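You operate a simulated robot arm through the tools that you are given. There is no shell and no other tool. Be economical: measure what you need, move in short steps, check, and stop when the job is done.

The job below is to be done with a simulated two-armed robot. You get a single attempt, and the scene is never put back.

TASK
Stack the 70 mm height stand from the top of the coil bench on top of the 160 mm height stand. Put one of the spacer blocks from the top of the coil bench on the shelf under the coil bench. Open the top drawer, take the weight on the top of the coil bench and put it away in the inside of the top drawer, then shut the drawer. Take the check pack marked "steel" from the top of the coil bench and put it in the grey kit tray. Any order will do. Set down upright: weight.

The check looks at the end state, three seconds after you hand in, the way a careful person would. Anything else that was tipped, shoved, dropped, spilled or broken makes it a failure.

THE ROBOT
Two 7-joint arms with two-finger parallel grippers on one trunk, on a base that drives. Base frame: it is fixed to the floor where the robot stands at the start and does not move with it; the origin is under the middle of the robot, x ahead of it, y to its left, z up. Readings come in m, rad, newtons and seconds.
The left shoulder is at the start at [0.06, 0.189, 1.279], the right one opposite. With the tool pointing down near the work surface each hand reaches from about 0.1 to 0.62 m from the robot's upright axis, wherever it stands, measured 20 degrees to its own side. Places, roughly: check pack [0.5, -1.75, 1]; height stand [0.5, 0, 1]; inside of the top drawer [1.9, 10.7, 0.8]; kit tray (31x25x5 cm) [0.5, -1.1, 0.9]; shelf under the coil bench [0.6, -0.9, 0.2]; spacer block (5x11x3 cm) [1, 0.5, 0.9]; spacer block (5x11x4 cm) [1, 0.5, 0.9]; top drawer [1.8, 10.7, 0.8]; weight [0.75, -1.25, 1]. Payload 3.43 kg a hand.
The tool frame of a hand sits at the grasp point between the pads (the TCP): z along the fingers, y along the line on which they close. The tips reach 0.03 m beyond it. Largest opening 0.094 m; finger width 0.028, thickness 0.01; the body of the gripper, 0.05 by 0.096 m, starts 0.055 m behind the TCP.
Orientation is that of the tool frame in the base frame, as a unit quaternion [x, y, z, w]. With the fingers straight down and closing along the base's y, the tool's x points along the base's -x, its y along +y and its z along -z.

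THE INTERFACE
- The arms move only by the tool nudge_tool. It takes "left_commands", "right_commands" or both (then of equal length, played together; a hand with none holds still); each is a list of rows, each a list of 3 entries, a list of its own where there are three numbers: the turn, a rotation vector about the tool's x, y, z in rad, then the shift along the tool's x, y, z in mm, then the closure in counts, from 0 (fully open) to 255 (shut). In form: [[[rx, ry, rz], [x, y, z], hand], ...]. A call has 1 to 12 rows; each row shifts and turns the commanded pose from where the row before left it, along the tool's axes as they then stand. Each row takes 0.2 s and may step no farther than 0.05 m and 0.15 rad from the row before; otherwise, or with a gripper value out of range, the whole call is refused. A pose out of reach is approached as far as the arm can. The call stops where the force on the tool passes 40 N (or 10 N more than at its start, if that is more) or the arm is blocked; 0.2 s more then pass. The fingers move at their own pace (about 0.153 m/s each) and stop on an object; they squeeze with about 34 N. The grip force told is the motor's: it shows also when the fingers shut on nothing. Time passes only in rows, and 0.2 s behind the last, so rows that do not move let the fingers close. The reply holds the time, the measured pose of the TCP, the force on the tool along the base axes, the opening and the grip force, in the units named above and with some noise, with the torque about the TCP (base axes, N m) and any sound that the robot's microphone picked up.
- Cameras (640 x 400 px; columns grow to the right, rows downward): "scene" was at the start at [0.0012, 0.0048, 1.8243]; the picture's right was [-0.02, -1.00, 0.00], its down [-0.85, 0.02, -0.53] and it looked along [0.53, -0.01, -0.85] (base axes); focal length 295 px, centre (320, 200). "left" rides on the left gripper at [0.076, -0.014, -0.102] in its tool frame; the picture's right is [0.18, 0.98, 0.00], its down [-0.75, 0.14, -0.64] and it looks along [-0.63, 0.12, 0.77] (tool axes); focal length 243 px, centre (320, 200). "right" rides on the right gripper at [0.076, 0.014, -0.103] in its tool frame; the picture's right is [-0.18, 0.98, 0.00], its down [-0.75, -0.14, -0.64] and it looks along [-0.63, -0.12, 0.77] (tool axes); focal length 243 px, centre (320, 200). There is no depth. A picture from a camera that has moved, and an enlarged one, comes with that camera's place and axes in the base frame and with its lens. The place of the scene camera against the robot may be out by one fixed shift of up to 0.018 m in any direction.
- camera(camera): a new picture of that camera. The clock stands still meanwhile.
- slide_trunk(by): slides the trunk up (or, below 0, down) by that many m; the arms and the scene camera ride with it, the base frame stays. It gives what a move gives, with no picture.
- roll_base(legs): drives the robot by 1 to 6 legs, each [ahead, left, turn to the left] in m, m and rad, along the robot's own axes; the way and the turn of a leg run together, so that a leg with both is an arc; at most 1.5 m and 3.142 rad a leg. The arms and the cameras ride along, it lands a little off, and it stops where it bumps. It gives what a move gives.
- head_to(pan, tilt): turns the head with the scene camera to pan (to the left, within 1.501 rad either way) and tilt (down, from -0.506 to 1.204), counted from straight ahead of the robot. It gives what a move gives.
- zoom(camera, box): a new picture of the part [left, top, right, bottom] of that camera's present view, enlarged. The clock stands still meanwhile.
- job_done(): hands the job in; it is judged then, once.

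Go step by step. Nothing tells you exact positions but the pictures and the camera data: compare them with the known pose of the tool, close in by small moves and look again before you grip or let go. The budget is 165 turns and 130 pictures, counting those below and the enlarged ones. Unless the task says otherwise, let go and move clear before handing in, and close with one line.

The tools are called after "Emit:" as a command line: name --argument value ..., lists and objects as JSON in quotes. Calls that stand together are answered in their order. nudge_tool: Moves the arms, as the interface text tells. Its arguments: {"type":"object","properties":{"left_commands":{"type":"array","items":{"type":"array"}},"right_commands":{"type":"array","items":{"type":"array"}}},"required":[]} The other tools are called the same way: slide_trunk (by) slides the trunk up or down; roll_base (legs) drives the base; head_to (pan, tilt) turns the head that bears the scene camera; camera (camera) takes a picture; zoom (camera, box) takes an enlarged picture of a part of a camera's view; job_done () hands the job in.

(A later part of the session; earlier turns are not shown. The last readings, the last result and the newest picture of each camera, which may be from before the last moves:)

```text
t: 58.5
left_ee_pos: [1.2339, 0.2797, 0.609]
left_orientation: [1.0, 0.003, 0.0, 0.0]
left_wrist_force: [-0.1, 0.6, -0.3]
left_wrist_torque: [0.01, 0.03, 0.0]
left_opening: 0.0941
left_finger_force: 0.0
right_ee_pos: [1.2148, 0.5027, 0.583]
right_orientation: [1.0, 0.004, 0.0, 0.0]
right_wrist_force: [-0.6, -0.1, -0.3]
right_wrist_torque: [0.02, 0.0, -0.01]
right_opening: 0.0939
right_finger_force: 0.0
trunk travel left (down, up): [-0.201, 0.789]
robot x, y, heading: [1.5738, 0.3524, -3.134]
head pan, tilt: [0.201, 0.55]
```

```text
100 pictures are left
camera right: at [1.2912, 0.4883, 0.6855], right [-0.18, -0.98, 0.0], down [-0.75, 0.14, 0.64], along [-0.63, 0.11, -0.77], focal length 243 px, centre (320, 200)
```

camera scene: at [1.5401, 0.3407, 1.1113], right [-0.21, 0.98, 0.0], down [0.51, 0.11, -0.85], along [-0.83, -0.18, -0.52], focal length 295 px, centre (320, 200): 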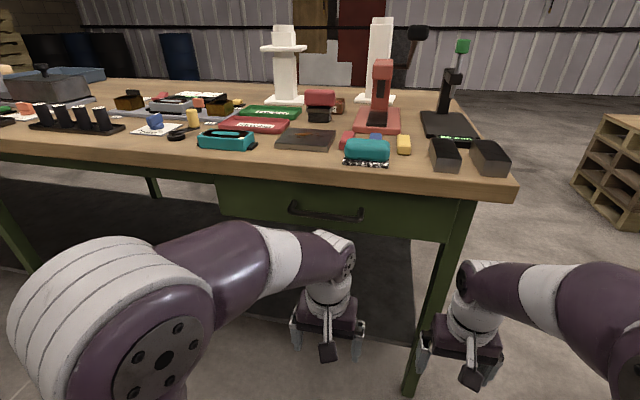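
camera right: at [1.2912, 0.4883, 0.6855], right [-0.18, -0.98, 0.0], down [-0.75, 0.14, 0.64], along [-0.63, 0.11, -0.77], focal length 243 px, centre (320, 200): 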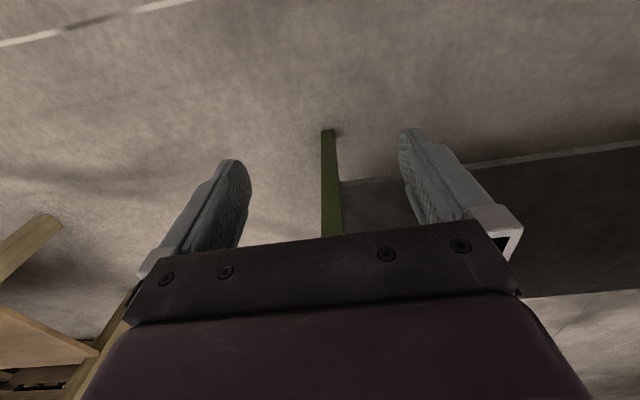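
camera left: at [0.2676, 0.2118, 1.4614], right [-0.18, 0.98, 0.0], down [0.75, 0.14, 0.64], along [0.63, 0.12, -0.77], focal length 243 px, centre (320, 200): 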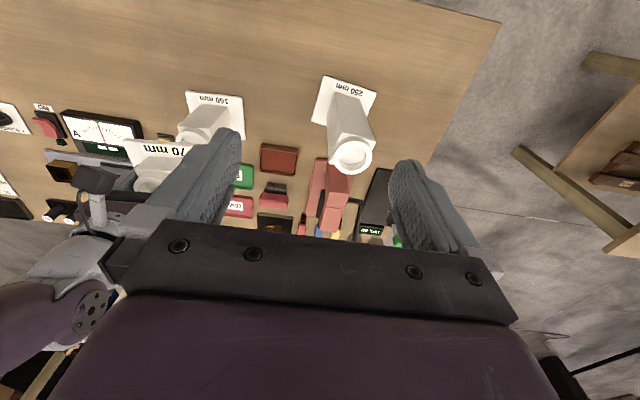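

The shelf runs to about x = 0.93 at the back and y = 0.49 at the left, and the space above it is open up to about z = 0.66. A tool tilted about 40° will work. I'll raise the trunk, tilt the right hand and look at the outer block.

Emit:
slide_trunk --by 0.4

Emit:
slide_trunk --by 0.15

Emit:
nudge_tool --right_commands '[[[0, -0.14, 0], [0, 0, 0], 65], [[0, -0.14, 0], [0, 0, 0], 65], [[0, -0.14, 0], [0, 0, 0], 65], [[0, -0.14, 0], [0, 0, 0], 65], [[0, -0.14, 0], [0, 0, 0], 65], [[0, 0, 0], [0, 0, 0], 65]]'

Emit:
camera --camera "right"

Emit:
head_to --pan -0.1 --tilt 0.75

Emit:
camera --camera "scene"

```text
t: 62.3
left_ee_pos: [1.2338, 0.28, 1.0091]
left_orientation: [1.0, 0.003, 0.0, -0.001]
left_wrist_force: [-0.6, 0.3, 0.3]
left_wrist_torque: [0.01, 0.0, 0.01]
left_opening: 0.0941
left_finger_force: 0.1
right_ee_pos: [1.2157, 0.5035, 0.9843]
right_orientation: [1.0, 0.002, 0.0, 0.0]
right_wrist_force: [-0.2, 0.6, 0.6]
right_wrist_torque: [0.0, 0.02, 0.0]
right_opening: 0.0937
right_finger_force: 0.1
trunk travel left (down, up): [-0.601, 0.389]
robot x, y, heading: [1.5722, 0.3538, -3.132]
head pan, tilt: [0.201, 0.55]
```

```text
t: 64.0
left_ee_pos: [1.2347, 0.2806, 1.1596]
left_orientation: [1.0, 0.003, 0.0, 0.0]
left_wrist_force: [-0.4, 0.5, -0.3]
left_wrist_torque: [0.02, 0.01, 0.01]
left_opening: 0.0939
left_finger_force: 0.0
right_ee_pos: [1.2142, 0.5026, 1.1325]
right_orientation: [1.0, 0.003, 0.0, 0.001]
right_wrist_force: [0.1, -1.0, 0.3]
right_wrist_torque: [0.0, 0.04, 0.01]
right_opening: 0.0938
right_finger_force: 0.1
trunk travel left (down, up): [-0.751, 0.239]
robot x, y, heading: [1.5784, 0.3513, -3.134]
head pan, tilt: [0.201, 0.55]
```

```text
t: 65.4
left_ee_pos: [1.2341, 0.2797, 1.1592]
left_orientation: [1.0, 0.003, 0.0, 0.0]
left_wrist_force: [0.5, 0.0, -0.3]
left_wrist_torque: [0.0, -0.01, -0.03]
left_opening: 0.0942
left_finger_force: 0.0
right_ee_pos: [1.2154, 0.5085, 1.1333]
right_orientation: [0.954, -0.001, -0.301, -0.012]
right_wrist_force: [0.4, -0.1, 0.0]
right_wrist_torque: [0.0, 0.0, -0.01]
right_opening: 0.0699
right_finger_force: 0.0
right hand out of reach, approached as far as the arm can: row 5
trunk travel left (down, up): [-0.751, 0.239]
robot x, y, heading: [1.5721, 0.3498, -3.133]
head pan, tilt: [0.201, 0.55]
```

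```text
99 pictures are left
camera right: at [1.3358, 0.4915, 1.1726], right [-0.16, -0.98, 0.08], down [-0.25, 0.12, 0.96], along [-0.96, 0.13, -0.26], focal length 243 px, centre (320, 200)
```

right: 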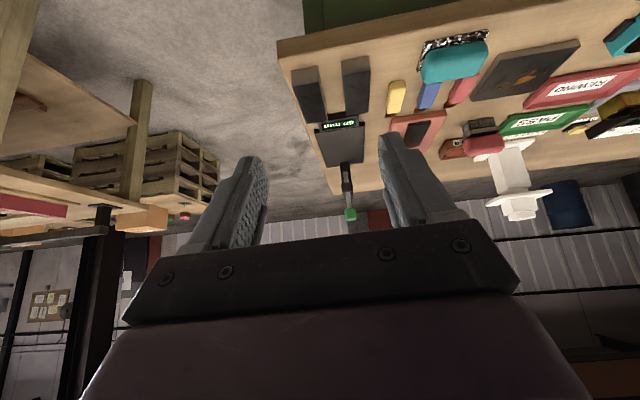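

```text
t: 66.2
left_ee_pos: [1.233, 0.2798, 1.1589]
left_orientation: [1.0, 0.003, 0.0, 0.0]
left_wrist_force: [-0.3, 0.8, -1.2]
left_wrist_torque: [-0.04, 0.02, -0.01]
left_opening: 0.0938
left_finger_force: 0.0
right_ee_pos: [1.2143, 0.5085, 1.1323]
right_orientation: [0.954, -0.001, -0.301, -0.013]
right_wrist_force: [-0.1, -1.3, 0.2]
right_wrist_torque: [-0.02, 0.0, 0.02]
right_opening: 0.0698
right_finger_force: 0.1
trunk travel left (down, up): [-0.751, 0.239]
robot x, y, heading: [1.5801, 0.3536, -3.132]
head pan, tilt: [-0.099, 0.75]
```

```text
98 pictures are left
camera scene: at [1.5454, 0.3668, 1.644], right [0.09, 1.0, 0.0], down [0.68, -0.06, -0.73], along [-0.73, 0.07, -0.68], focal length 295 px, centre (320, 200)
```

scene: 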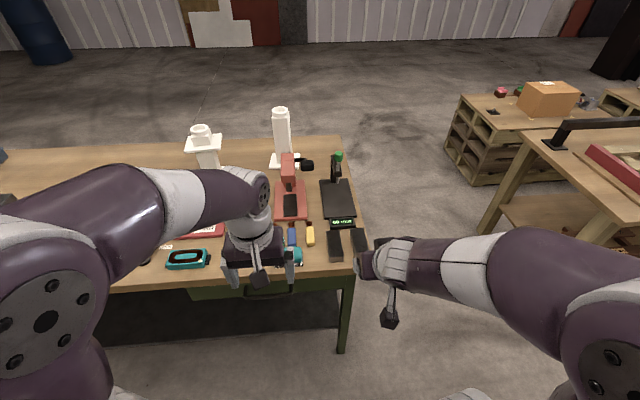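

The wrist limits the tilt this close in, and reaching out should free it. I'll zoom in to fix the block's position first.

Emit:
zoom --camera "right" --box '[260, 30, 420, 130]'

Emit:
zoom --camera "scene" --box '[280, 200, 400, 275]'

```text
4.00 times, centred on (340, 80) of right
camera zoom: at [1.3357, 0.4916, 1.1727], right [-0.16, -0.98, 0.08], down [-0.25, 0.12, 0.96], along [-0.96, 0.13, -0.26], focal length 970 px, centre (240, 680)
```

zoom: 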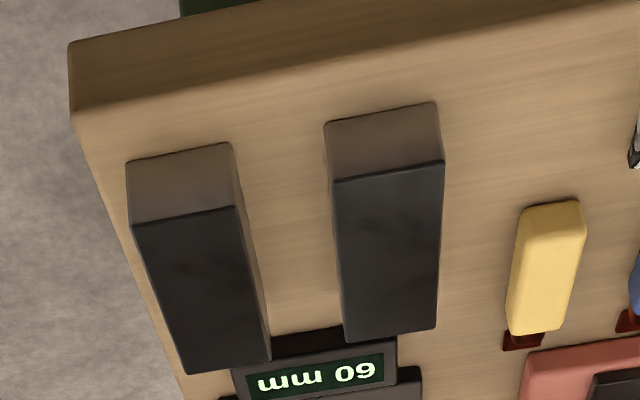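

```text
5.33 times, centred on (340, 238) of scene
camera zoom: at [1.5454, 0.3668, 1.644], right [0.09, 1.0, 0.0], down [0.68, -0.06, -0.73], along [-0.73, 0.07, -0.68], focal length 1571 px, centre (213, 0)
```

zoom: 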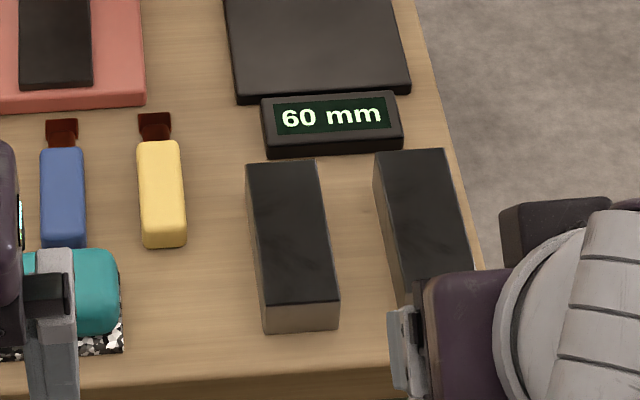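

I make the outer block's centre (0.955, 0.540), nearly parallel to x, with its top at about 0.89. I'll move the right hand to a pre-grasp 10 cm back along the tool axis.

Emit:
nudge_tool --right_commands '[[[0, 0, 0], [-6.5, -6.2, 41.2], 65], [[0, 0, 0], [-6.5, -6.2, 41.2], 65], [[0, 0, 0], [-6.5, -6.2, 41.2], 65], [[0, 0, 0], [-6.5, -6.2, 41.2], 65], [[0, 0, 0], [-6.5, -6.2, 41.2], 65], [[0, 0, 0], [-6.5, -6.2, 41.2], 65], [[0, 0, 0], [0, 0, 0], 65]]'

Emit:
camera --camera "right"

Emit:
zoom --camera "scene" --box '[280, 180, 440, 280]'

```text
t: 67.8
left_ee_pos: [1.2347, 0.2806, 1.1592]
left_orientation: [1.0, 0.004, -0.001, 0.001]
left_wrist_force: [-0.2, -0.2, 0.2]
left_wrist_torque: [0.0, 0.02, -0.02]
left_opening: 0.0942
left_finger_force: 0.0
right_ee_pos: [1.0416, 0.5515, 0.9545]
right_orientation: [0.953, -0.001, -0.301, -0.012]
right_wrist_force: [-0.4, 0.0, -0.1]
right_wrist_torque: [0.0, 0.02, -0.02]
right_opening: 0.0699
right_finger_force: 0.1
trunk travel left (down, up): [-0.751, 0.239]
robot x, y, heading: [1.5767, 0.3528, -3.136]
head pan, tilt: [-0.099, 0.75]
```

```text
95 pictures are left
camera right: at [1.1623, 0.5346, 0.9943], right [-0.16, -0.98, 0.08], down [-0.25, 0.12, 0.96], along [-0.96, 0.13, -0.26], focal length 243 px, centre (320, 200)
```

right: 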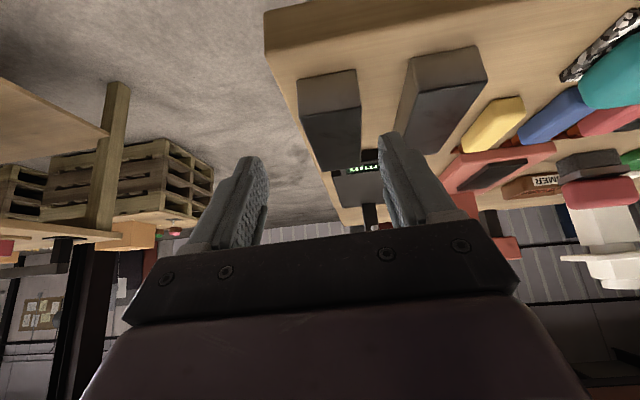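

```text
4.00 times, centred on (360, 230) of scene
camera zoom: at [1.5467, 0.3667, 1.644], right [0.09, 1.0, 0.0], down [0.68, -0.06, -0.73], along [-0.73, 0.07, -0.68], focal length 1179 px, centre (160, 80)
```

zoom: 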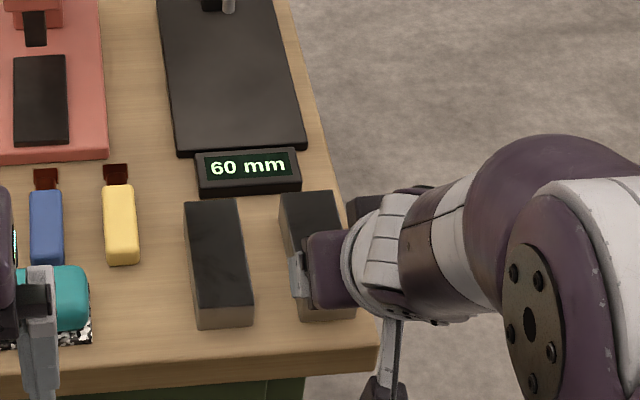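

I have 35° of tilt, which is enough. The near end of the block is at x ≈ 1.01, y ≈ 0.5425. I'll shift sideways, then advance along the tool axis.

Emit:
nudge_tool --right_commands '[[[0, 0, 0], [-25, 11, 0], 65], [[0, 0, 0], [0, 0, 30], 65], [[0, 0, 0], [0, 0, 25], 65], [[0, 0, 0], [0, 0, 0], 65]]'

Emit:
camera --camera "right"

Emit:
zoom --camera "scene" --box '[280, 180, 440, 280]'

```text
t: 68.8
left_ee_pos: [1.2345, 0.2808, 1.1589]
left_orientation: [1.0, 0.003, -0.001, 0.001]
left_wrist_force: [0.2, 0.1, -0.3]
left_wrist_torque: [0.0, 0.0, -0.04]
left_opening: 0.0941
left_finger_force: 0.1
right_ee_pos: [0.9885, 0.542, 0.9231]
right_orientation: [0.953, -0.001, -0.302, -0.013]
right_wrist_force: [-0.1, -0.2, 0.4]
right_wrist_torque: [0.02, -0.02, 0.02]
right_opening: 0.0699
right_finger_force: 0.2
trunk travel left (down, up): [-0.751, 0.239]
robot x, y, heading: [1.576, 0.3478, -3.135]
head pan, tilt: [-0.099, 0.75]
```

```text
93 pictures are left
camera right: at [1.11, 0.5247, 0.9633], right [-0.16, -0.98, 0.08], down [-0.25, 0.12, 0.96], along [-0.96, 0.13, -0.26], focal length 243 px, centre (320, 200)
```

right: 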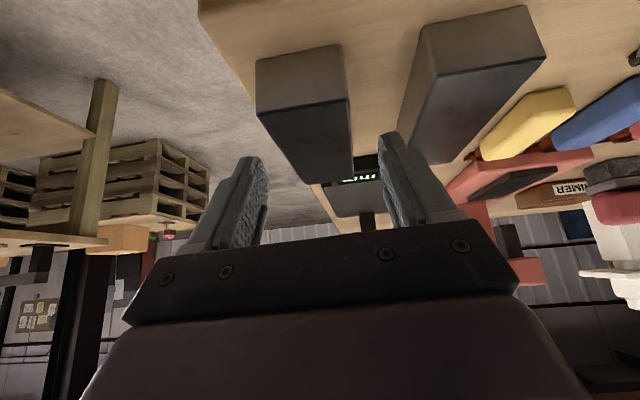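

```text
4.00 times, centred on (360, 230) of scene
camera zoom: at [1.546, 0.3666, 1.644], right [0.09, 1.0, 0.0], down [0.68, -0.06, -0.73], along [-0.73, 0.07, -0.68], focal length 1179 px, centre (160, 80)
```

zoom: 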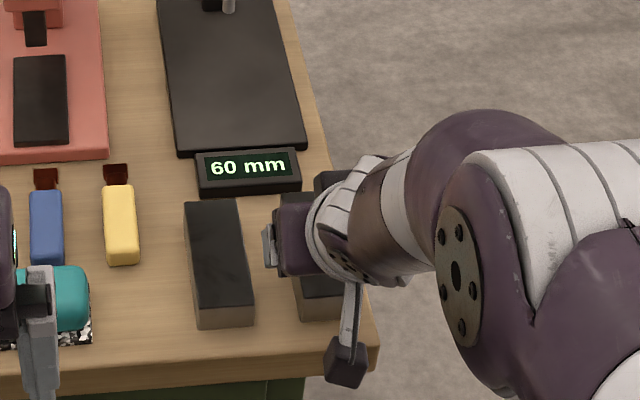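

The block is axis-aligned at centre (0.953, 0.543), and the tool is centred on it in y. I'll go the last stretch and grip.

Emit:
nudge_tool --right_commands '[[[0, 0, 0], [-6, 0, 0], 65], [[0, 0, 0], [0, 0, 20], 65], [[0, 0, 0], [0, 0, 14], 65], [[0, 0, 0], [0, 0, 2], 65], [[0, 0, 0], [0, 0, 0], 255], [[0, 0, 0], [0, 0, 0], 255], [[0, 0, 0], [0, 0, 0], 255]]'

Emit:
camera --camera "right"

```text
t: 70.4
left_ee_pos: [1.2345, 0.2816, 1.1597]
left_orientation: [1.0, 0.004, 0.0, -0.001]
left_wrist_force: [0.1, 0.7, -0.5]
left_wrist_torque: [-0.02, -0.02, 0.0]
left_opening: 0.0941
left_finger_force: 0.0
right_ee_pos: [0.9628, 0.5424, 0.897]
right_orientation: [0.954, -0.001, -0.301, -0.012]
right_wrist_force: [0.4, 2.0, 0.5]
right_wrist_torque: [-0.06, 0.09, -0.01]
right_opening: 0.0493
right_finger_force: 34.3
trunk travel left (down, up): [-0.751, 0.239]
robot x, y, heading: [1.5793, 0.352, -3.135]
head pan, tilt: [-0.099, 0.75]
```

```text
91 pictures are left
camera right: at [1.0838, 0.5255, 0.9371], right [-0.16, -0.98, 0.08], down [-0.25, 0.12, 0.96], along [-0.96, 0.13, -0.26], focal length 243 px, centre (320, 200)
```

right: 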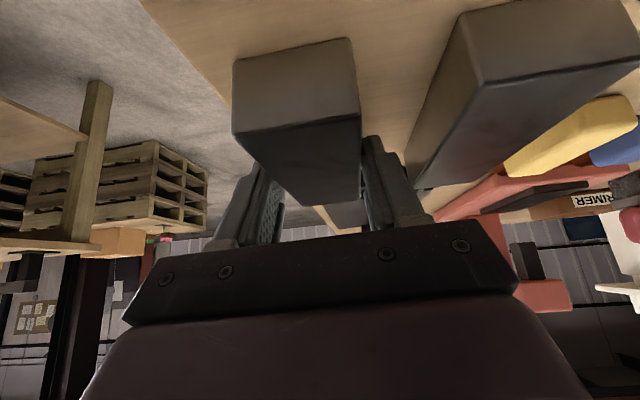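

The block is held at 49 mm. I'll lift slightly, back off, move toward -y, then lower the trunk to shelf height.

Emit:
nudge_tool --right_commands '[[[0, 0, 0], [-11.5, -0.4, -16.3], 255], [[0, 0, 0], [-23, -0.9, -32.6], 255], [[0, 0, 0], [0, 0, 0], 255]]'

Emit:
roll_base --legs '[[-0.32, 0, 0], [0, 0.2, 0]]'

Emit:
slide_trunk --by -0.4

Emit:
slide_trunk --by -0.24

Emit:
camera --camera "right"

Emit:
head_to --pan -0.1 --tilt 0.6

Emit:
camera --camera "scene"

```text
t: 71.2
left_ee_pos: [1.2335, 0.2809, 1.1588]
left_orientation: [1.0, 0.003, 0.0, 0.0]
left_wrist_force: [-0.3, -0.6, -0.3]
left_wrist_torque: [0.0, -0.04, -0.03]
left_opening: 0.0944
left_finger_force: 0.1
right_ee_pos: [0.9628, 0.5405, 0.9576]
right_orientation: [0.954, -0.001, -0.301, -0.013]
right_wrist_force: [-1.1, 0.2, -4.4]
right_wrist_torque: [0.01, -0.03, 0.02]
right_opening: 0.0489
right_finger_force: 33.6
trunk travel left (down, up): [-0.751, 0.239]
robot x, y, heading: [1.5793, 0.3552, -3.134]
head pan, tilt: [-0.099, 0.75]
```

```text
t: 74.6
left_ee_pos: [1.5508, 0.0814, 1.161]
left_orientation: [1.0, 0.004, 0.0, 0.001]
left_wrist_force: [-0.5, -0.1, -0.3]
left_wrist_torque: [-0.01, 0.0, -0.02]
left_opening: 0.0939
left_finger_force: 0.0
right_ee_pos: [1.2813, 0.3448, 0.9569]
right_orientation: [0.953, -0.002, -0.302, -0.013]
right_wrist_force: [0.1, 0.0, -4.0]
right_wrist_torque: [-0.03, 0.03, 0.02]
right_opening: 0.0489
right_finger_force: 34.0
trunk travel left (down, up): [-0.751, 0.239]
robot x, y, heading: [1.8932, 0.1532, -3.141]
head pan, tilt: [-0.099, 0.75]
```

```text
t: 78.4
left_ee_pos: [1.5512, 0.0832, 0.7591]
left_orientation: [1.0, 0.004, 0.0, 0.0]
left_wrist_force: [0.2, 0.3, 0.3]
left_wrist_torque: [-0.02, 0.0, 0.0]
left_opening: 0.0941
left_finger_force: 0.0
right_ee_pos: [1.2813, 0.3445, 0.5554]
right_orientation: [0.954, -0.002, -0.301, -0.012]
right_wrist_force: [-0.2, -0.1, -3.8]
right_wrist_torque: [0.02, 0.0, 0.0]
right_opening: 0.0491
right_finger_force: 34.1
trunk travel left (down, up): [-0.351, 0.639]
robot x, y, heading: [1.8944, 0.1522, -3.137]
head pan, tilt: [-0.099, 0.75]
```

```text
t: 80.9
left_ee_pos: [1.5515, 0.082, 0.52]
left_orientation: [1.0, 0.004, -0.001, 0.0]
left_wrist_force: [0.7, -0.1, -0.5]
left_wrist_torque: [0.0, 0.01, 0.01]
left_opening: 0.0937
left_finger_force: 0.1
right_ee_pos: [1.2806, 0.3445, 0.3157]
right_orientation: [0.954, -0.001, -0.3, -0.012]
right_wrist_force: [0.0, -0.1, -4.4]
right_wrist_torque: [0.02, -0.02, 0.02]
right_opening: 0.0492
right_finger_force: 33.6
trunk travel left (down, up): [-0.111, 0.879]
robot x, y, heading: [1.8937, 0.1566, -3.134]
head pan, tilt: [-0.099, 0.75]
```

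```text
90 pictures are left
camera right: at [1.4018, 0.3267, 0.3561], right [-0.16, -0.98, 0.08], down [-0.25, 0.12, 0.96], along [-0.96, 0.13, -0.26], focal length 243 px, centre (320, 200)
```

right: 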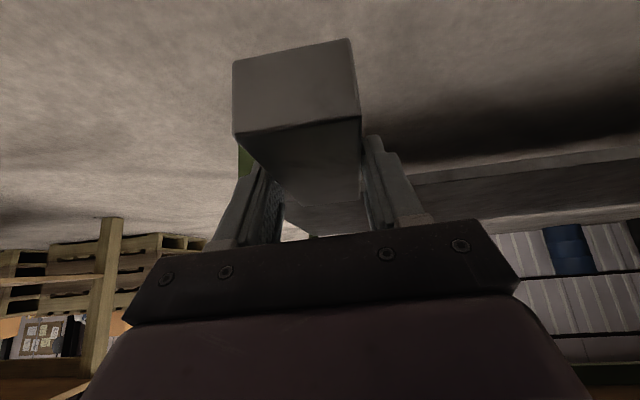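

```text
t: 81.6
left_ee_pos: [1.5524, 0.0826, 0.5205]
left_orientation: [1.0, 0.004, 0.0, 0.0]
left_wrist_force: [0.8, 0.4, 0.1]
left_wrist_torque: [0.0, -0.02, 0.01]
left_opening: 0.094
left_finger_force: 0.0
right_ee_pos: [1.2807, 0.3441, 0.3158]
right_orientation: [0.954, -0.001, -0.301, -0.012]
right_wrist_force: [0.3, 0.1, -5.1]
right_wrist_torque: [-0.01, -0.01, 0.01]
right_opening: 0.0488
right_finger_force: 33.7
trunk travel left (down, up): [-0.111, 0.879]
robot x, y, heading: [1.8952, 0.1537, -3.129]
head pan, tilt: [-0.099, 0.6]
```

```text
89 pictures are left
camera scene: at [1.8565, 0.1697, 1.0168], right [0.09, 1.0, 0.0], down [0.56, -0.05, -0.82], along [-0.82, 0.08, -0.57], focal length 295 px, centre (320, 200)
```

scene: 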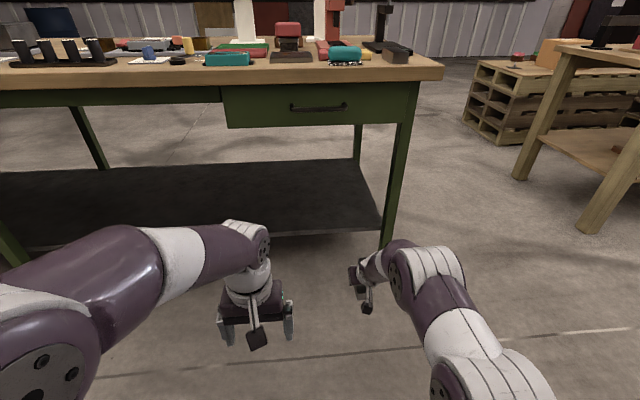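

The shelf is clear, with its surface at z ≈ 0.20 and its back-left corner near (0.93, 0.52). I'll drive forward to bring the block over it.

Emit:
roll_base --legs '[[0.42, 0, 0]]'

Emit:
camera --camera "scene"

Emit:
camera --camera "right"

```text
t: 84.2
left_ee_pos: [1.1288, 0.0811, 0.5188]
left_orientation: [1.0, 0.002, -0.001, 0.0]
left_wrist_force: [0.4, 0.9, 0.7]
left_wrist_torque: [-0.01, 0.04, 0.02]
left_opening: 0.0942
left_finger_force: 0.2
right_ee_pos: [0.8593, 0.3421, 0.3161]
right_orientation: [0.954, -0.002, -0.301, -0.013]
right_wrist_force: [-1.0, 0.0, -5.1]
right_wrist_torque: [0.02, -0.06, 0.01]
right_opening: 0.049
right_finger_force: 33.8
trunk travel left (down, up): [-0.111, 0.879]
robot x, y, heading: [1.4781, 0.1549, -3.138]
head pan, tilt: [-0.099, 0.6]
```

```text
88 pictures are left
camera scene: at [1.4354, 0.1673, 1.0168], right [0.09, 1.0, 0.0], down [0.56, -0.05, -0.82], along [-0.82, 0.08, -0.57], focal length 295 px, centre (320, 200)
```

scene: 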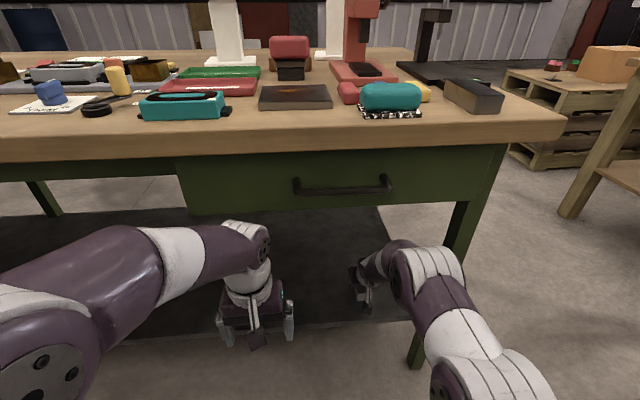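

```text
87 pictures are left
camera right: at [0.9809, 0.3249, 0.356], right [-0.16, -0.98, 0.08], down [-0.25, 0.12, 0.96], along [-0.96, 0.14, -0.26], focal length 243 px, centre (320, 200)
```

right: 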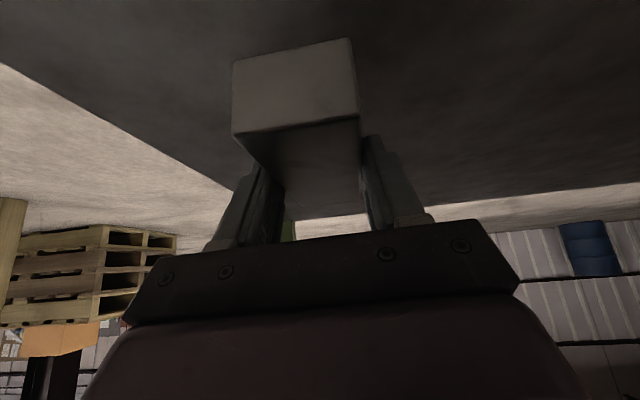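

The block is over the shelf. I'll go 15 mm deeper, lower, then creep to contact.

Emit:
nudge_tool --right_commands '[[[0, 0, 0], [-12.3, 0.1, 8.6], 255], [[0, 0, 0], [18.4, 0.7, 26.1], 255], [[0, 0, 0], [18.4, 0.7, 26.1], 255], [[0, 0, 0], [3.4, 0.1, 4.9], 255], [[0, 0, 0], [1.7, 0, 2.4], 255], [[0, 0, 0], [0, 0, 0], 255]]'

```text
t: 85.2
left_ee_pos: [1.1303, 0.0799, 0.5196]
left_orientation: [1.0, 0.003, -0.001, 0.001]
left_wrist_force: [0.5, -0.2, -0.2]
left_wrist_torque: [0.03, -0.03, -0.03]
left_opening: 0.0942
left_finger_force: 0.0
right_ee_pos: [0.8379, 0.3417, 0.2573]
right_orientation: [0.95, -0.002, -0.313, -0.011]
right_wrist_force: [-1.7, -0.2, 14.2]
right_wrist_torque: [-0.03, -0.98, -0.02]
right_opening: 0.0493
right_finger_force: 34.3
trunk travel left (down, up): [-0.111, 0.879]
robot x, y, heading: [1.4693, 0.1481, -3.135]
head pan, tilt: [-0.099, 0.6]
stopped in row 5 (right hand): the force on the tool passed its limit (the readings are from after the stop); the commanded pose is now the measured one
```

Contact came at z = 0.257 with the force toward the block's near end. I'll look before letting go.

Emit:
camera --camera "right"

Emit:
zoom --camera "scene" --box '[300, 210, 460, 310]'

```text
86 pictures are left
camera right: at [0.9598, 0.3248, 0.2947], right [-0.16, -0.98, 0.09], down [-0.22, 0.12, 0.97], along [-0.96, 0.14, -0.24], focal length 243 px, centre (320, 200)
```

right: 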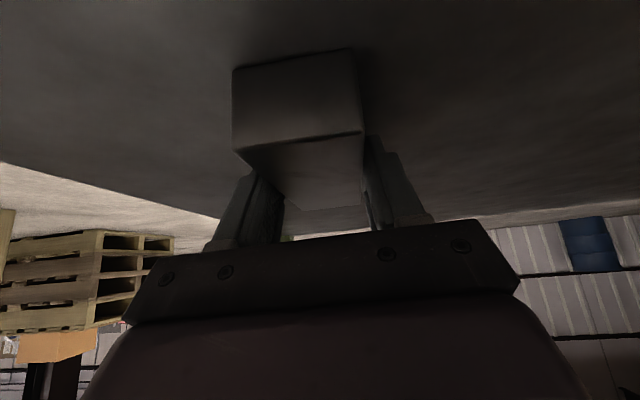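

```text
4.00 times, centred on (380, 260) of scene
camera zoom: at [1.4373, 0.1667, 1.0169], right [0.09, 1.0, 0.0], down [0.56, -0.05, -0.83], along [-0.82, 0.08, -0.56], focal length 1179 px, centre (80, -40)
```

zoom: 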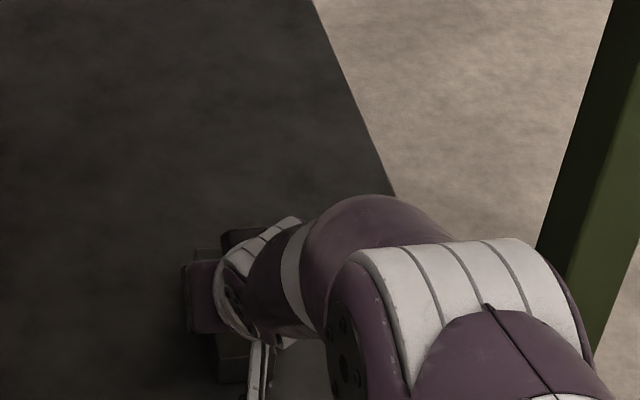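

I'll raise 6 mm to unload it and check how the block sits in the fingers.

Emit:
nudge_tool --right_commands '[[[0, 0, 0], [-3.4, -0.1, -4.9], 255], [[0, 0, 0], [0, 0, 0], 255]]'

Emit:
zoom --camera "right" --box '[200, 30, 440, 180]'

```text
t: 85.8
left_ee_pos: [1.1303, 0.0804, 0.5186]
left_orientation: [1.0, 0.002, 0.0, 0.0]
left_wrist_force: [0.3, 0.3, -0.2]
left_wrist_torque: [0.0, -0.01, 0.04]
left_opening: 0.0939
left_finger_force: 0.0
right_ee_pos: [0.8408, 0.3423, 0.2584]
right_orientation: [0.952, -0.002, -0.307, -0.012]
right_wrist_force: [-1.1, -1.2, -1.2]
right_wrist_torque: [-0.08, 0.18, 0.01]
right_opening: 0.0491
right_finger_force: 34.4
trunk travel left (down, up): [-0.111, 0.879]
robot x, y, heading: [1.4746, 0.1503, -3.133]
head pan, tilt: [-0.099, 0.6]
```

```text
2.67 times, centred on (320, 105) of right
camera zoom: at [0.9625, 0.3248, 0.2966], right [-0.16, -0.98, 0.09], down [-0.23, 0.12, 0.96], along [-0.96, 0.14, -0.25], focal length 647 px, centre (320, 453)
```

zoom: 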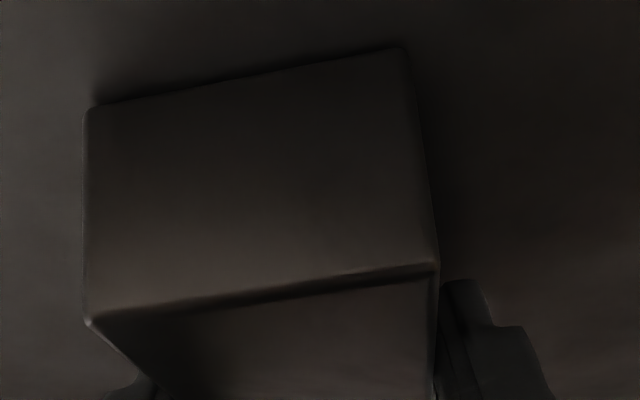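

It's now within a millimetre or two of flat and partly supported. I'll lower 1 mm, release, and retract along the tool axis.

Emit:
nudge_tool --right_commands '[[[0, 0, 0], [0.6, 0, 0.8], 255], [[0, 0, 0], [0, 0, 0], 180], [[0, 0, 0], [0, 0, 0], 110], [[0, 0, 0], [0, 0, 0], 40], [[0, 0, 0], [0, 0, 0], 0], [[0, 0, 0], [0, 0, -20], 0], [[0, 0, 0], [0, 0, -40], 0], [[0, 0, 0], [0, 0, -40], 0], [[0, 0, 0], [0, 0, 0], 0]]'

Emit:
camera --camera "right"

```text
t: 87.8
left_ee_pos: [1.1303, 0.0811, 0.5179]
left_orientation: [1.0, 0.003, 0.0, 0.0]
left_wrist_force: [0.1, -0.4, 0.0]
left_wrist_torque: [0.03, 0.0, 0.05]
left_opening: 0.094
left_finger_force: 0.0
right_ee_pos: [0.8992, 0.3405, 0.3405]
right_orientation: [0.951, -0.002, -0.309, -0.011]
right_wrist_force: [0.2, -0.3, 0.0]
right_wrist_torque: [0.02, 0.01, 0.0]
right_opening: 0.0941
right_finger_force: 0.0
trunk travel left (down, up): [-0.111, 0.879]
robot x, y, heading: [1.474, 0.1529, -3.136]
head pan, tilt: [-0.099, 0.6]
```

```text
83 pictures are left
camera right: at [1.0215, 0.3231, 0.3788], right [-0.16, -0.98, 0.09], down [-0.23, 0.12, 0.96], along [-0.96, 0.14, -0.25], focal length 243 px, centre (320, 200)
```

right: 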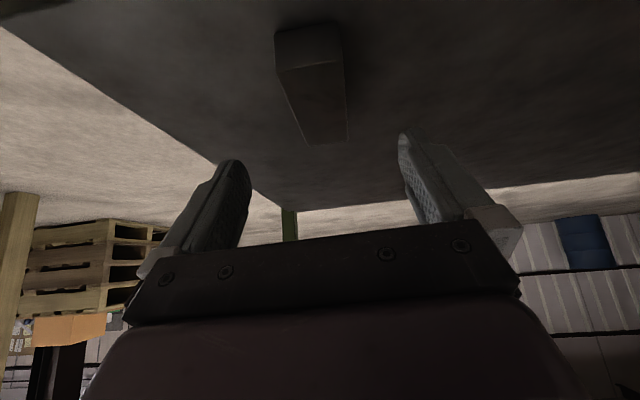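

The block lies flat on the shelf. I'll back out, raise the trunk, and drive along the back of the bench toward the weight.

Emit:
roll_base --legs '[[-0.25, 0, 0]]'

Emit:
slide_trunk --by 0.4

Emit:
slide_trunk --by 0.4

Emit:
nudge_tool --right_commands '[[[0, 0.15, 0], [0, 0, -20], 0], [[0, 0.15, 0], [0, 0, -20], 0], [[0, 0.15, 0], [0, 0, -20], 0], [[0, 0.15, 0], [0, 0, -20], 0], [[0, 0.025, 0], [0, 0, 0], 0], [[0, 0, 0], [0, 0, 0], 0]]'

Emit:
roll_base --legs '[[0, 1.25, 0]]'

Emit:
head_to --pan 0.1 --tilt 0.65

Emit:
camera --camera "scene"

```text
t: 89.6
left_ee_pos: [1.3807, 0.0822, 0.5187]
left_orientation: [1.0, 0.001, 0.001, -0.001]
left_wrist_force: [-0.3, 0.0, -0.1]
left_wrist_torque: [0.0, 0.01, 0.01]
left_opening: 0.094
left_finger_force: 0.1
right_ee_pos: [1.1518, 0.3437, 0.3416]
right_orientation: [0.951, -0.003, -0.309, -0.012]
right_wrist_force: [-0.3, 0.0, 0.0]
right_wrist_torque: [0.01, -0.01, 0.03]
right_opening: 0.0942
right_finger_force: 0.0
trunk travel left (down, up): [-0.111, 0.879]
robot x, y, heading: [1.7224, 0.1512, -3.138]
head pan, tilt: [-0.099, 0.6]
```

```text
t: 93.5
left_ee_pos: [1.3802, 0.0816, 0.9198]
left_orientation: [1.0, 0.002, 0.0, 0.0]
left_wrist_force: [-0.5, 0.3, 0.2]
left_wrist_torque: [0.01, -0.01, -0.04]
left_opening: 0.094
left_finger_force: 0.1
right_ee_pos: [1.1503, 0.3423, 0.7402]
right_orientation: [0.951, -0.003, -0.309, -0.012]
right_wrist_force: [0.6, 0.2, 0.0]
right_wrist_torque: [-0.01, 0.0, -0.02]
right_opening: 0.0937
right_finger_force: 0.0
trunk travel left (down, up): [-0.511, 0.479]
robot x, y, heading: [1.7197, 0.1516, -3.145]
head pan, tilt: [-0.099, 0.6]
```

```text
t: 97.3
left_ee_pos: [1.381, 0.0821, 1.3192]
left_orientation: [1.0, 0.002, 0.001, 0.0]
left_wrist_force: [0.1, -0.6, -0.7]
left_wrist_torque: [-0.01, -0.01, 0.01]
left_opening: 0.0939
left_finger_force: 0.1
right_ee_pos: [1.1512, 0.3422, 1.1405]
right_orientation: [0.951, -0.004, -0.309, -0.012]
right_wrist_force: [0.1, 0.1, 0.2]
right_wrist_torque: [0.0, 0.02, 0.0]
right_opening: 0.094
right_finger_force: 0.1
trunk travel left (down, up): [-0.911, 0.079]
robot x, y, heading: [1.7194, 0.1565, -3.141]
head pan, tilt: [-0.099, 0.6]
```

```text
t: 98.7
left_ee_pos: [1.3814, 0.0842, 1.318]
left_orientation: [1.0, 0.002, 0.0, 0.0]
left_wrist_force: [0.8, -0.6, 0.7]
left_wrist_torque: [0.0, -0.01, 0.0]
left_opening: 0.094
left_finger_force: 0.0
right_ee_pos: [1.1816, 0.3417, 1.2125]
right_orientation: [1.0, -0.008, -0.002, -0.01]
right_wrist_force: [0.6, 0.2, 0.1]
right_wrist_torque: [0.03, -0.03, 0.0]
right_opening: 0.0936
right_finger_force: 0.0
trunk travel left (down, up): [-0.911, 0.079]
robot x, y, heading: [1.724, 0.1515, -3.132]
head pan, tilt: [-0.099, 0.6]
```

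```text
t: 105.0
left_ee_pos: [1.3744, -1.1582, 1.3208]
left_orientation: [1.0, -0.006, 0.0, 0.0]
left_wrist_force: [-0.1, -1.4, 0.6]
left_wrist_torque: [-0.03, 0.0, 0.01]
left_opening: 0.0939
left_finger_force: 0.0
right_ee_pos: [1.1789, -0.8971, 1.2133]
right_orientation: [1.0, -0.015, -0.002, -0.012]
right_wrist_force: [0.5, -0.1, -0.2]
right_wrist_torque: [0.0, 0.0, -0.01]
right_opening: 0.0943
right_finger_force: 0.2
trunk travel left (down, up): [-0.911, 0.079]
robot x, y, heading: [1.7158, -1.0959, 3.129]
head pan, tilt: [-0.099, 0.6]
```

```text
t: 105.7
left_ee_pos: [1.3733, -1.1605, 1.3201]
left_orientation: [1.0, -0.007, 0.0, 0.001]
left_wrist_force: [1.1, -0.9, -0.5]
left_wrist_torque: [0.0, 0.02, 0.03]
left_opening: 0.0942
left_finger_force: 0.1
right_ee_pos: [1.179, -0.8978, 1.213]
right_orientation: [1.0, -0.016, -0.001, -0.011]
right_wrist_force: [0.0, 0.1, -0.1]
right_wrist_torque: [0.01, 0.0, 0.0]
right_opening: 0.0938
right_finger_force: 0.1
trunk travel left (down, up): [-0.911, 0.079]
robot x, y, heading: [1.7161, -1.0954, 3.133]
head pan, tilt: [0.099, 0.649]
```

```text
82 pictures are left
camera scene: at [1.6826, -1.096, 1.8126], right [-0.09, 1.0, 0.0], down [0.6, 0.05, -0.8], along [-0.79, -0.07, -0.6], focal length 295 px, centre (320, 200)
```

scene: 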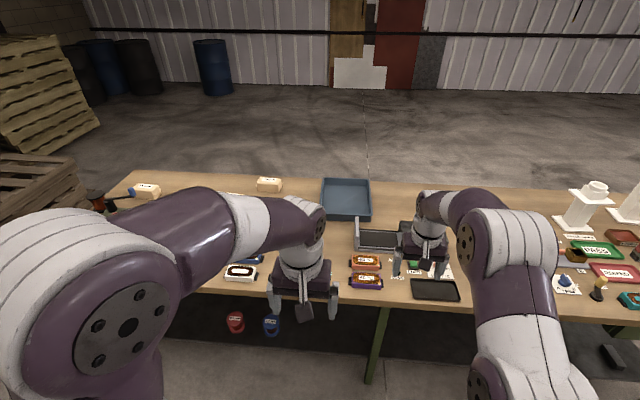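

The left arm hides the weight from the scene camera, so I'll use the left hand camera.

Emit:
camera --camera "left"

```text
81 pictures are left
camera left: at [1.4507, -1.1472, 1.4213], right [0.17, -0.99, 0.0], down [-0.76, -0.13, 0.64], along [-0.63, -0.11, -0.77], focal length 243 px, centre (320, 200)
```

left: 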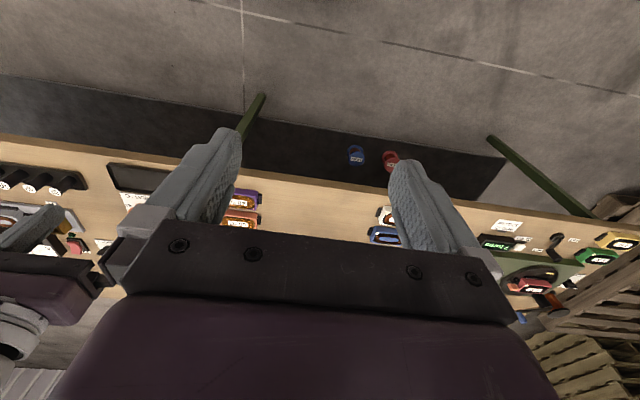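

Emit:
roll_base --legs '[[0.28, 0, 0]]'

Emit:
camera --camera "left"

Emit:
head_to --pan 0.15 --tilt 0.9

Emit:
camera --camera "scene"

```text
t: 107.7
left_ee_pos: [1.0976, -1.1553, 1.3196]
left_orientation: [1.0, -0.007, 0.0, 0.0]
left_wrist_force: [0.2, 0.0, 1.0]
left_wrist_torque: [-0.01, 0.01, -0.03]
left_opening: 0.094
left_finger_force: 0.1
right_ee_pos: [0.9011, -0.8931, 1.2139]
right_orientation: [1.0, -0.016, -0.002, -0.012]
right_wrist_force: [0.4, -0.3, -0.6]
right_wrist_torque: [-0.03, 0.03, 0.0]
right_opening: 0.0939
right_finger_force: 0.1
trunk travel left (down, up): [-0.911, 0.079]
robot x, y, heading: [1.4403, -1.0902, 3.131]
head pan, tilt: [0.099, 0.649]
```

```text
80 pictures are left
camera left: at [1.1732, -1.1429, 1.4217], right [0.17, -0.99, 0.0], down [-0.75, -0.13, 0.64], along [-0.63, -0.11, -0.77], focal length 243 px, centre (320, 200)
```

left: 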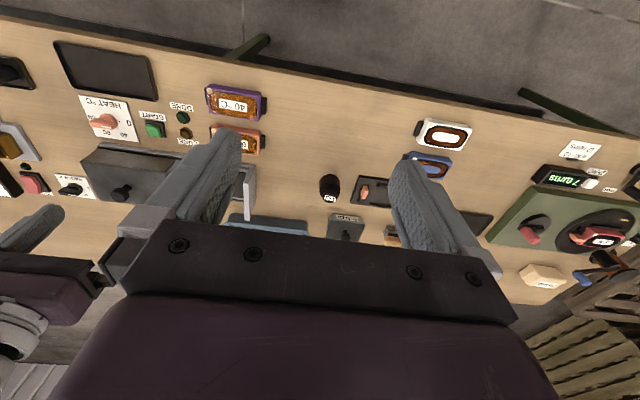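

```text
t: 108.4
left_ee_pos: [1.0932, -1.1544, 1.3192]
left_orientation: [1.0, -0.007, -0.001, -0.001]
left_wrist_force: [0.7, -1.1, -0.2]
left_wrist_torque: [-0.04, -0.03, 0.0]
left_opening: 0.0938
left_finger_force: 0.1
right_ee_pos: [0.899, -0.8929, 1.2119]
right_orientation: [1.0, -0.016, -0.002, -0.011]
right_wrist_force: [-0.8, -0.7, -0.3]
right_wrist_torque: [0.02, -0.01, 0.02]
right_opening: 0.0941
right_finger_force: 0.1
trunk travel left (down, up): [-0.911, 0.079]
robot x, y, heading: [1.4397, -1.0895, 3.132]
head pan, tilt: [0.15, 0.901]
```

```text
79 pictures are left
camera scene: at [1.4138, -1.095, 1.7921], right [-0.14, 0.99, 0.0], down [0.78, 0.11, -0.62], along [-0.62, -0.08, -0.78], focal length 295 px, centre (320, 200)
```

scene: 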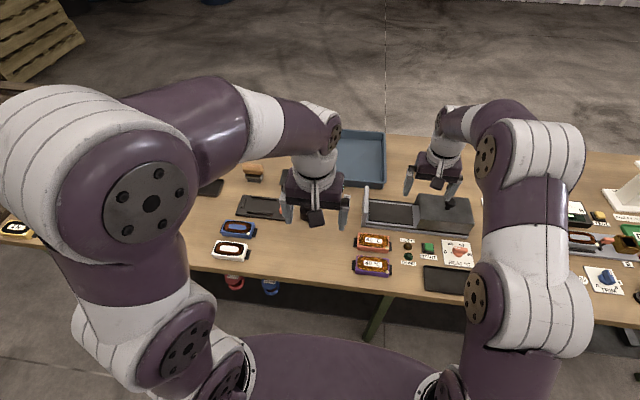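

Emit:
zoom --camera "left" --box '[240, 150, 440, 275]'

```text
3.20 times, centred on (340, 212) of left
camera zoom: at [1.1704, -1.1428, 1.4211], right [0.17, -0.99, 0.0], down [-0.76, -0.13, 0.64], along [-0.63, -0.11, -0.77], focal length 776 px, centre (256, 160)
```

zoom: 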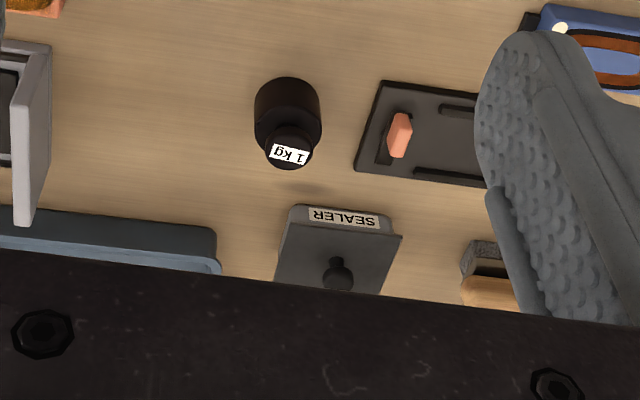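

The 1 kg weight is a ~56 mm cylinder with a knob, at about (0.779, -1.24) with its top at about 0.93. I'll drive a little closer and bring the left hand above it.

Emit:
roll_base --legs '[[0.12, 0, 0]]'

Emit:
nudge_tool --left_commands '[[[0, 0, 0], [-40, 17, 20], 0], [[0, 0, 0], [-40, 17, 20], 0], [[0, 0, 0], [-40, 17, 20], 0], [[0, 0, 0], [-35, 17, 20], 0], [[0, 0, 0], [-35, 17, 20], 0], [[0, 0, 0], [0, 0, 45], 0], [[0, 0, 0], [0, 0, 45], 0], [[0, 0, 0], [0, 0, 0], 0]]'

Emit:
camera --camera "left"

```text
t: 109.7
left_ee_pos: [0.9752, -1.1548, 1.3213]
left_orientation: [1.0, -0.007, -0.001, -0.001]
left_wrist_force: [0.5, 0.2, -0.1]
left_wrist_torque: [-0.01, 0.02, 0.0]
left_opening: 0.0939
left_finger_force: 0.1
right_ee_pos: [0.7797, -0.8919, 1.2139]
right_orientation: [1.0, -0.016, -0.003, -0.011]
right_wrist_force: [0.1, -0.4, 0.5]
right_wrist_torque: [-0.01, -0.01, -0.02]
right_opening: 0.0941
right_finger_force: 0.0
trunk travel left (down, up): [-0.911, 0.079]
robot x, y, heading: [1.3169, -1.0897, 3.127]
head pan, tilt: [0.15, 0.901]
```

```text
t: 111.5
left_ee_pos: [0.7802, -1.2359, 1.1286]
left_orientation: [1.0, -0.007, 0.0, 0.0]
left_wrist_force: [0.1, 0.5, -0.1]
left_wrist_torque: [0.0, 0.01, 0.0]
left_opening: 0.094
left_finger_force: 0.0
right_ee_pos: [0.7793, -0.8919, 1.2143]
right_orientation: [1.0, -0.015, -0.002, -0.011]
right_wrist_force: [0.6, -0.3, 0.2]
right_wrist_torque: [0.02, -0.01, 0.01]
right_opening: 0.0941
right_finger_force: 0.2
trunk travel left (down, up): [-0.911, 0.079]
robot x, y, heading: [1.3185, -1.0885, 3.133]
head pan, tilt: [0.15, 0.901]
```

```text
77 pictures are left
camera left: at [0.8578, -1.223, 1.231], right [0.17, -0.99, 0.0], down [-0.76, -0.13, 0.64], along [-0.63, -0.11, -0.77], focal length 243 px, centre (320, 200)
```

left: 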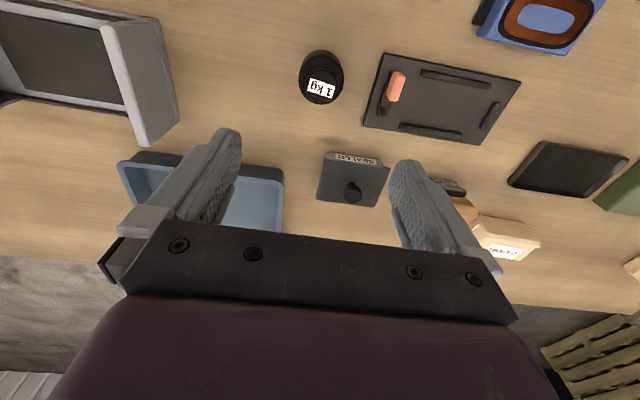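

The weight is at (0.781, -1.238), right under the tool. I'll descend with a slight pre-close to stay clear of the black plate.

Emit:
nudge_tool --left_commands '[[[0, 0, 0], [0, 2, 45], 38], [[0, 0, 0], [0, 0, 45], 38], [[0, 0, 0], [0, 0, 45], 38], [[0, 0, 0], [0, 0, 35], 38], [[0, 0, 0], [0, 0, 0], 38]]'

Emit:
camera --camera "left"

```text
t: 112.7
left_ee_pos: [0.7837, -1.2382, 0.9588]
left_orientation: [1.0, -0.007, 0.0, 0.001]
left_wrist_force: [0.4, 0.5, 0.3]
left_wrist_torque: [0.02, 0.0, 0.0]
left_opening: 0.08
left_finger_force: 0.0
right_ee_pos: [0.7804, -0.8911, 1.2133]
right_orientation: [1.0, -0.016, -0.002, -0.011]
right_wrist_force: [1.0, 0.1, 0.0]
right_wrist_torque: [0.0, -0.03, -0.01]
right_opening: 0.094
right_finger_force: 0.1
trunk travel left (down, up): [-0.911, 0.079]
robot x, y, heading: [1.3194, -1.0897, 3.128]
head pan, tilt: [0.15, 0.901]
```

```text
76 pictures are left
camera left: at [0.8599, -1.2251, 1.0603], right [0.17, -0.99, 0.0], down [-0.76, -0.13, 0.64], along [-0.63, -0.11, -0.77], focal length 243 px, centre (320, 200)
```

left: 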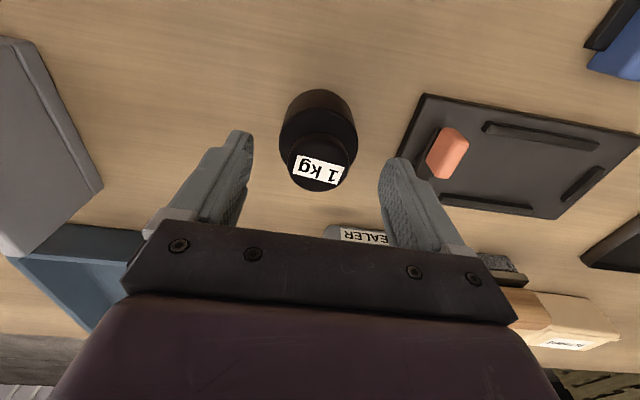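

Emit:
nudge_tool --left_commands '[[[0, 0, 0], [3, 0, 30], 38], [[0, 0, 0], [0, 0, 25], 38], [[0, 0, 0], [0, 0, 8], 38], [[0, 0, 0], [0, 0, 0], 255], [[0, 0, 0], [0, 0, 0], 255], [[0, 0, 0], [0, 0, 0], 255]]'

Emit:
camera --camera "left"

```text
t: 114.1
left_ee_pos: [0.7852, -1.2376, 0.8965]
left_orientation: [1.0, -0.007, 0.0, 0.0]
left_wrist_force: [2.9, -0.6, 0.1]
left_wrist_torque: [-0.07, -0.08, 0.11]
left_opening: 0.0605
left_finger_force: 34.2
right_ee_pos: [0.7786, -0.8913, 1.2125]
right_orientation: [1.0, -0.016, -0.001, -0.009]
right_wrist_force: [0.3, -0.1, -0.5]
right_wrist_torque: [0.01, 0.01, -0.02]
right_opening: 0.0943
right_finger_force: 0.1
trunk travel left (down, up): [-0.911, 0.079]
robot x, y, heading: [1.3196, -1.0897, 3.128]
head pan, tilt: [0.15, 0.901]
```

```text
75 pictures are left
camera left: at [0.862, -1.2256, 0.9981], right [0.17, -0.99, 0.0], down [-0.76, -0.13, 0.64], along [-0.63, -0.11, -0.77], focal length 243 px, centre (320, 200)
```

left: 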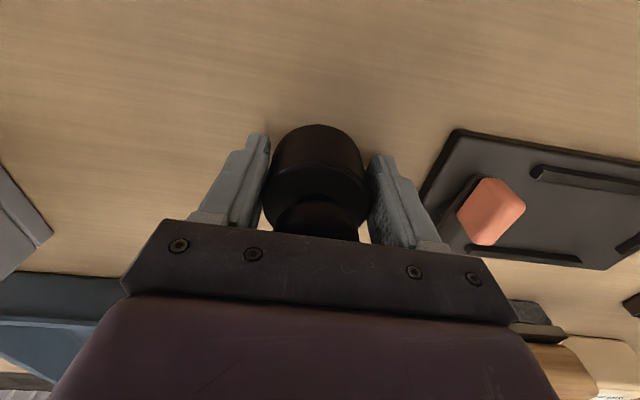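

The weight is held at 60 mm. I'll lift, back away from the bench, move clear of the cart, turn to face +y, and look for the way to the drawer.

Emit:
nudge_tool --left_commands '[[[0, 0, 0], [0, 0, -20], 255], [[0, 0, 0], [0, 0, -50], 255], [[0, 0, 0], [0, 0, -50], 255], [[0, 0, 0], [0, 0, -50], 255], [[0, 0, 0], [0, 0, -50], 255], [[0, 0, 0], [40, -10, -30], 255], [[0, 0, 0], [40, -10, 0], 255], [[0, 0, 0], [40, -10, 0], 255], [[0, 0, 0], [40, -10, 0], 255], [[0, 0, 0], [0, 0, 0], 255]]'

Emit:
roll_base --legs '[[-0.3, 0, 0], [0, -1.5, 0], [-0.1, 0, -1.56]]'

Emit:
head_to --pan 0.0 --tilt 0.2

Emit:
camera --camera "scene"

```text
refused: row 6 steps farther than a row can; nothing moved
```

```text
t: 126.9
left_ee_pos: [1.5376, 0.8701, 0.8951]
left_orientation: [0.71, -0.704, 0.001, 0.0]
left_wrist_force: [0.3, -0.1, -0.4]
left_wrist_torque: [-0.11, 0.04, 0.0]
left_opening: 0.0605
left_finger_force: 33.7
right_ee_pos: [1.8833, 0.8849, 1.2119]
right_orientation: [-0.705, 0.71, -0.006, 0.009]
right_wrist_force: [0.7, 0.3, -0.3]
right_wrist_torque: [0.03, -0.03, 0.0]
right_opening: 0.094
right_finger_force: 0.0
trunk travel left (down, up): [-0.911, 0.079]
robot x, y, heading: [1.6974, 0.3383, 1.579]
head pan, tilt: [0.15, 0.901]
```

```text
t: 128.0
left_ee_pos: [1.538, 0.8699, 0.896]
left_orientation: [0.71, -0.704, 0.001, 0.0]
left_wrist_force: [0.6, 0.4, -0.8]
left_wrist_torque: [-0.06, -0.02, -0.04]
left_opening: 0.0602
left_finger_force: 33.9
right_ee_pos: [1.884, 0.8851, 1.213]
right_orientation: [-0.704, 0.71, -0.006, 0.009]
right_wrist_force: [-0.2, 0.1, -0.1]
right_wrist_torque: [0.04, 0.0, 0.02]
right_opening: 0.0942
right_finger_force: 0.0
trunk travel left (down, up): [-0.911, 0.079]
robot x, y, heading: [1.7012, 0.3414, 1.581]
head pan, tilt: [0.0, 0.201]
```

```text
74 pictures are left
camera scene: at [1.6902, 0.3823, 1.8535], right [1.0, 0.01, 0.0], down [0.0, -0.2, -0.98], along [-0.01, 0.98, -0.2], focal length 295 px, centre (320, 200)
```

scene: 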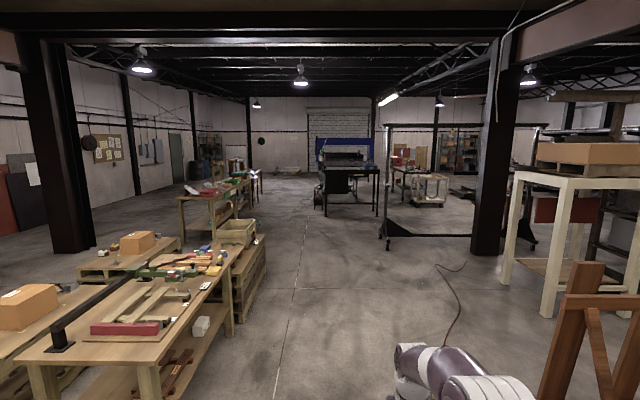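

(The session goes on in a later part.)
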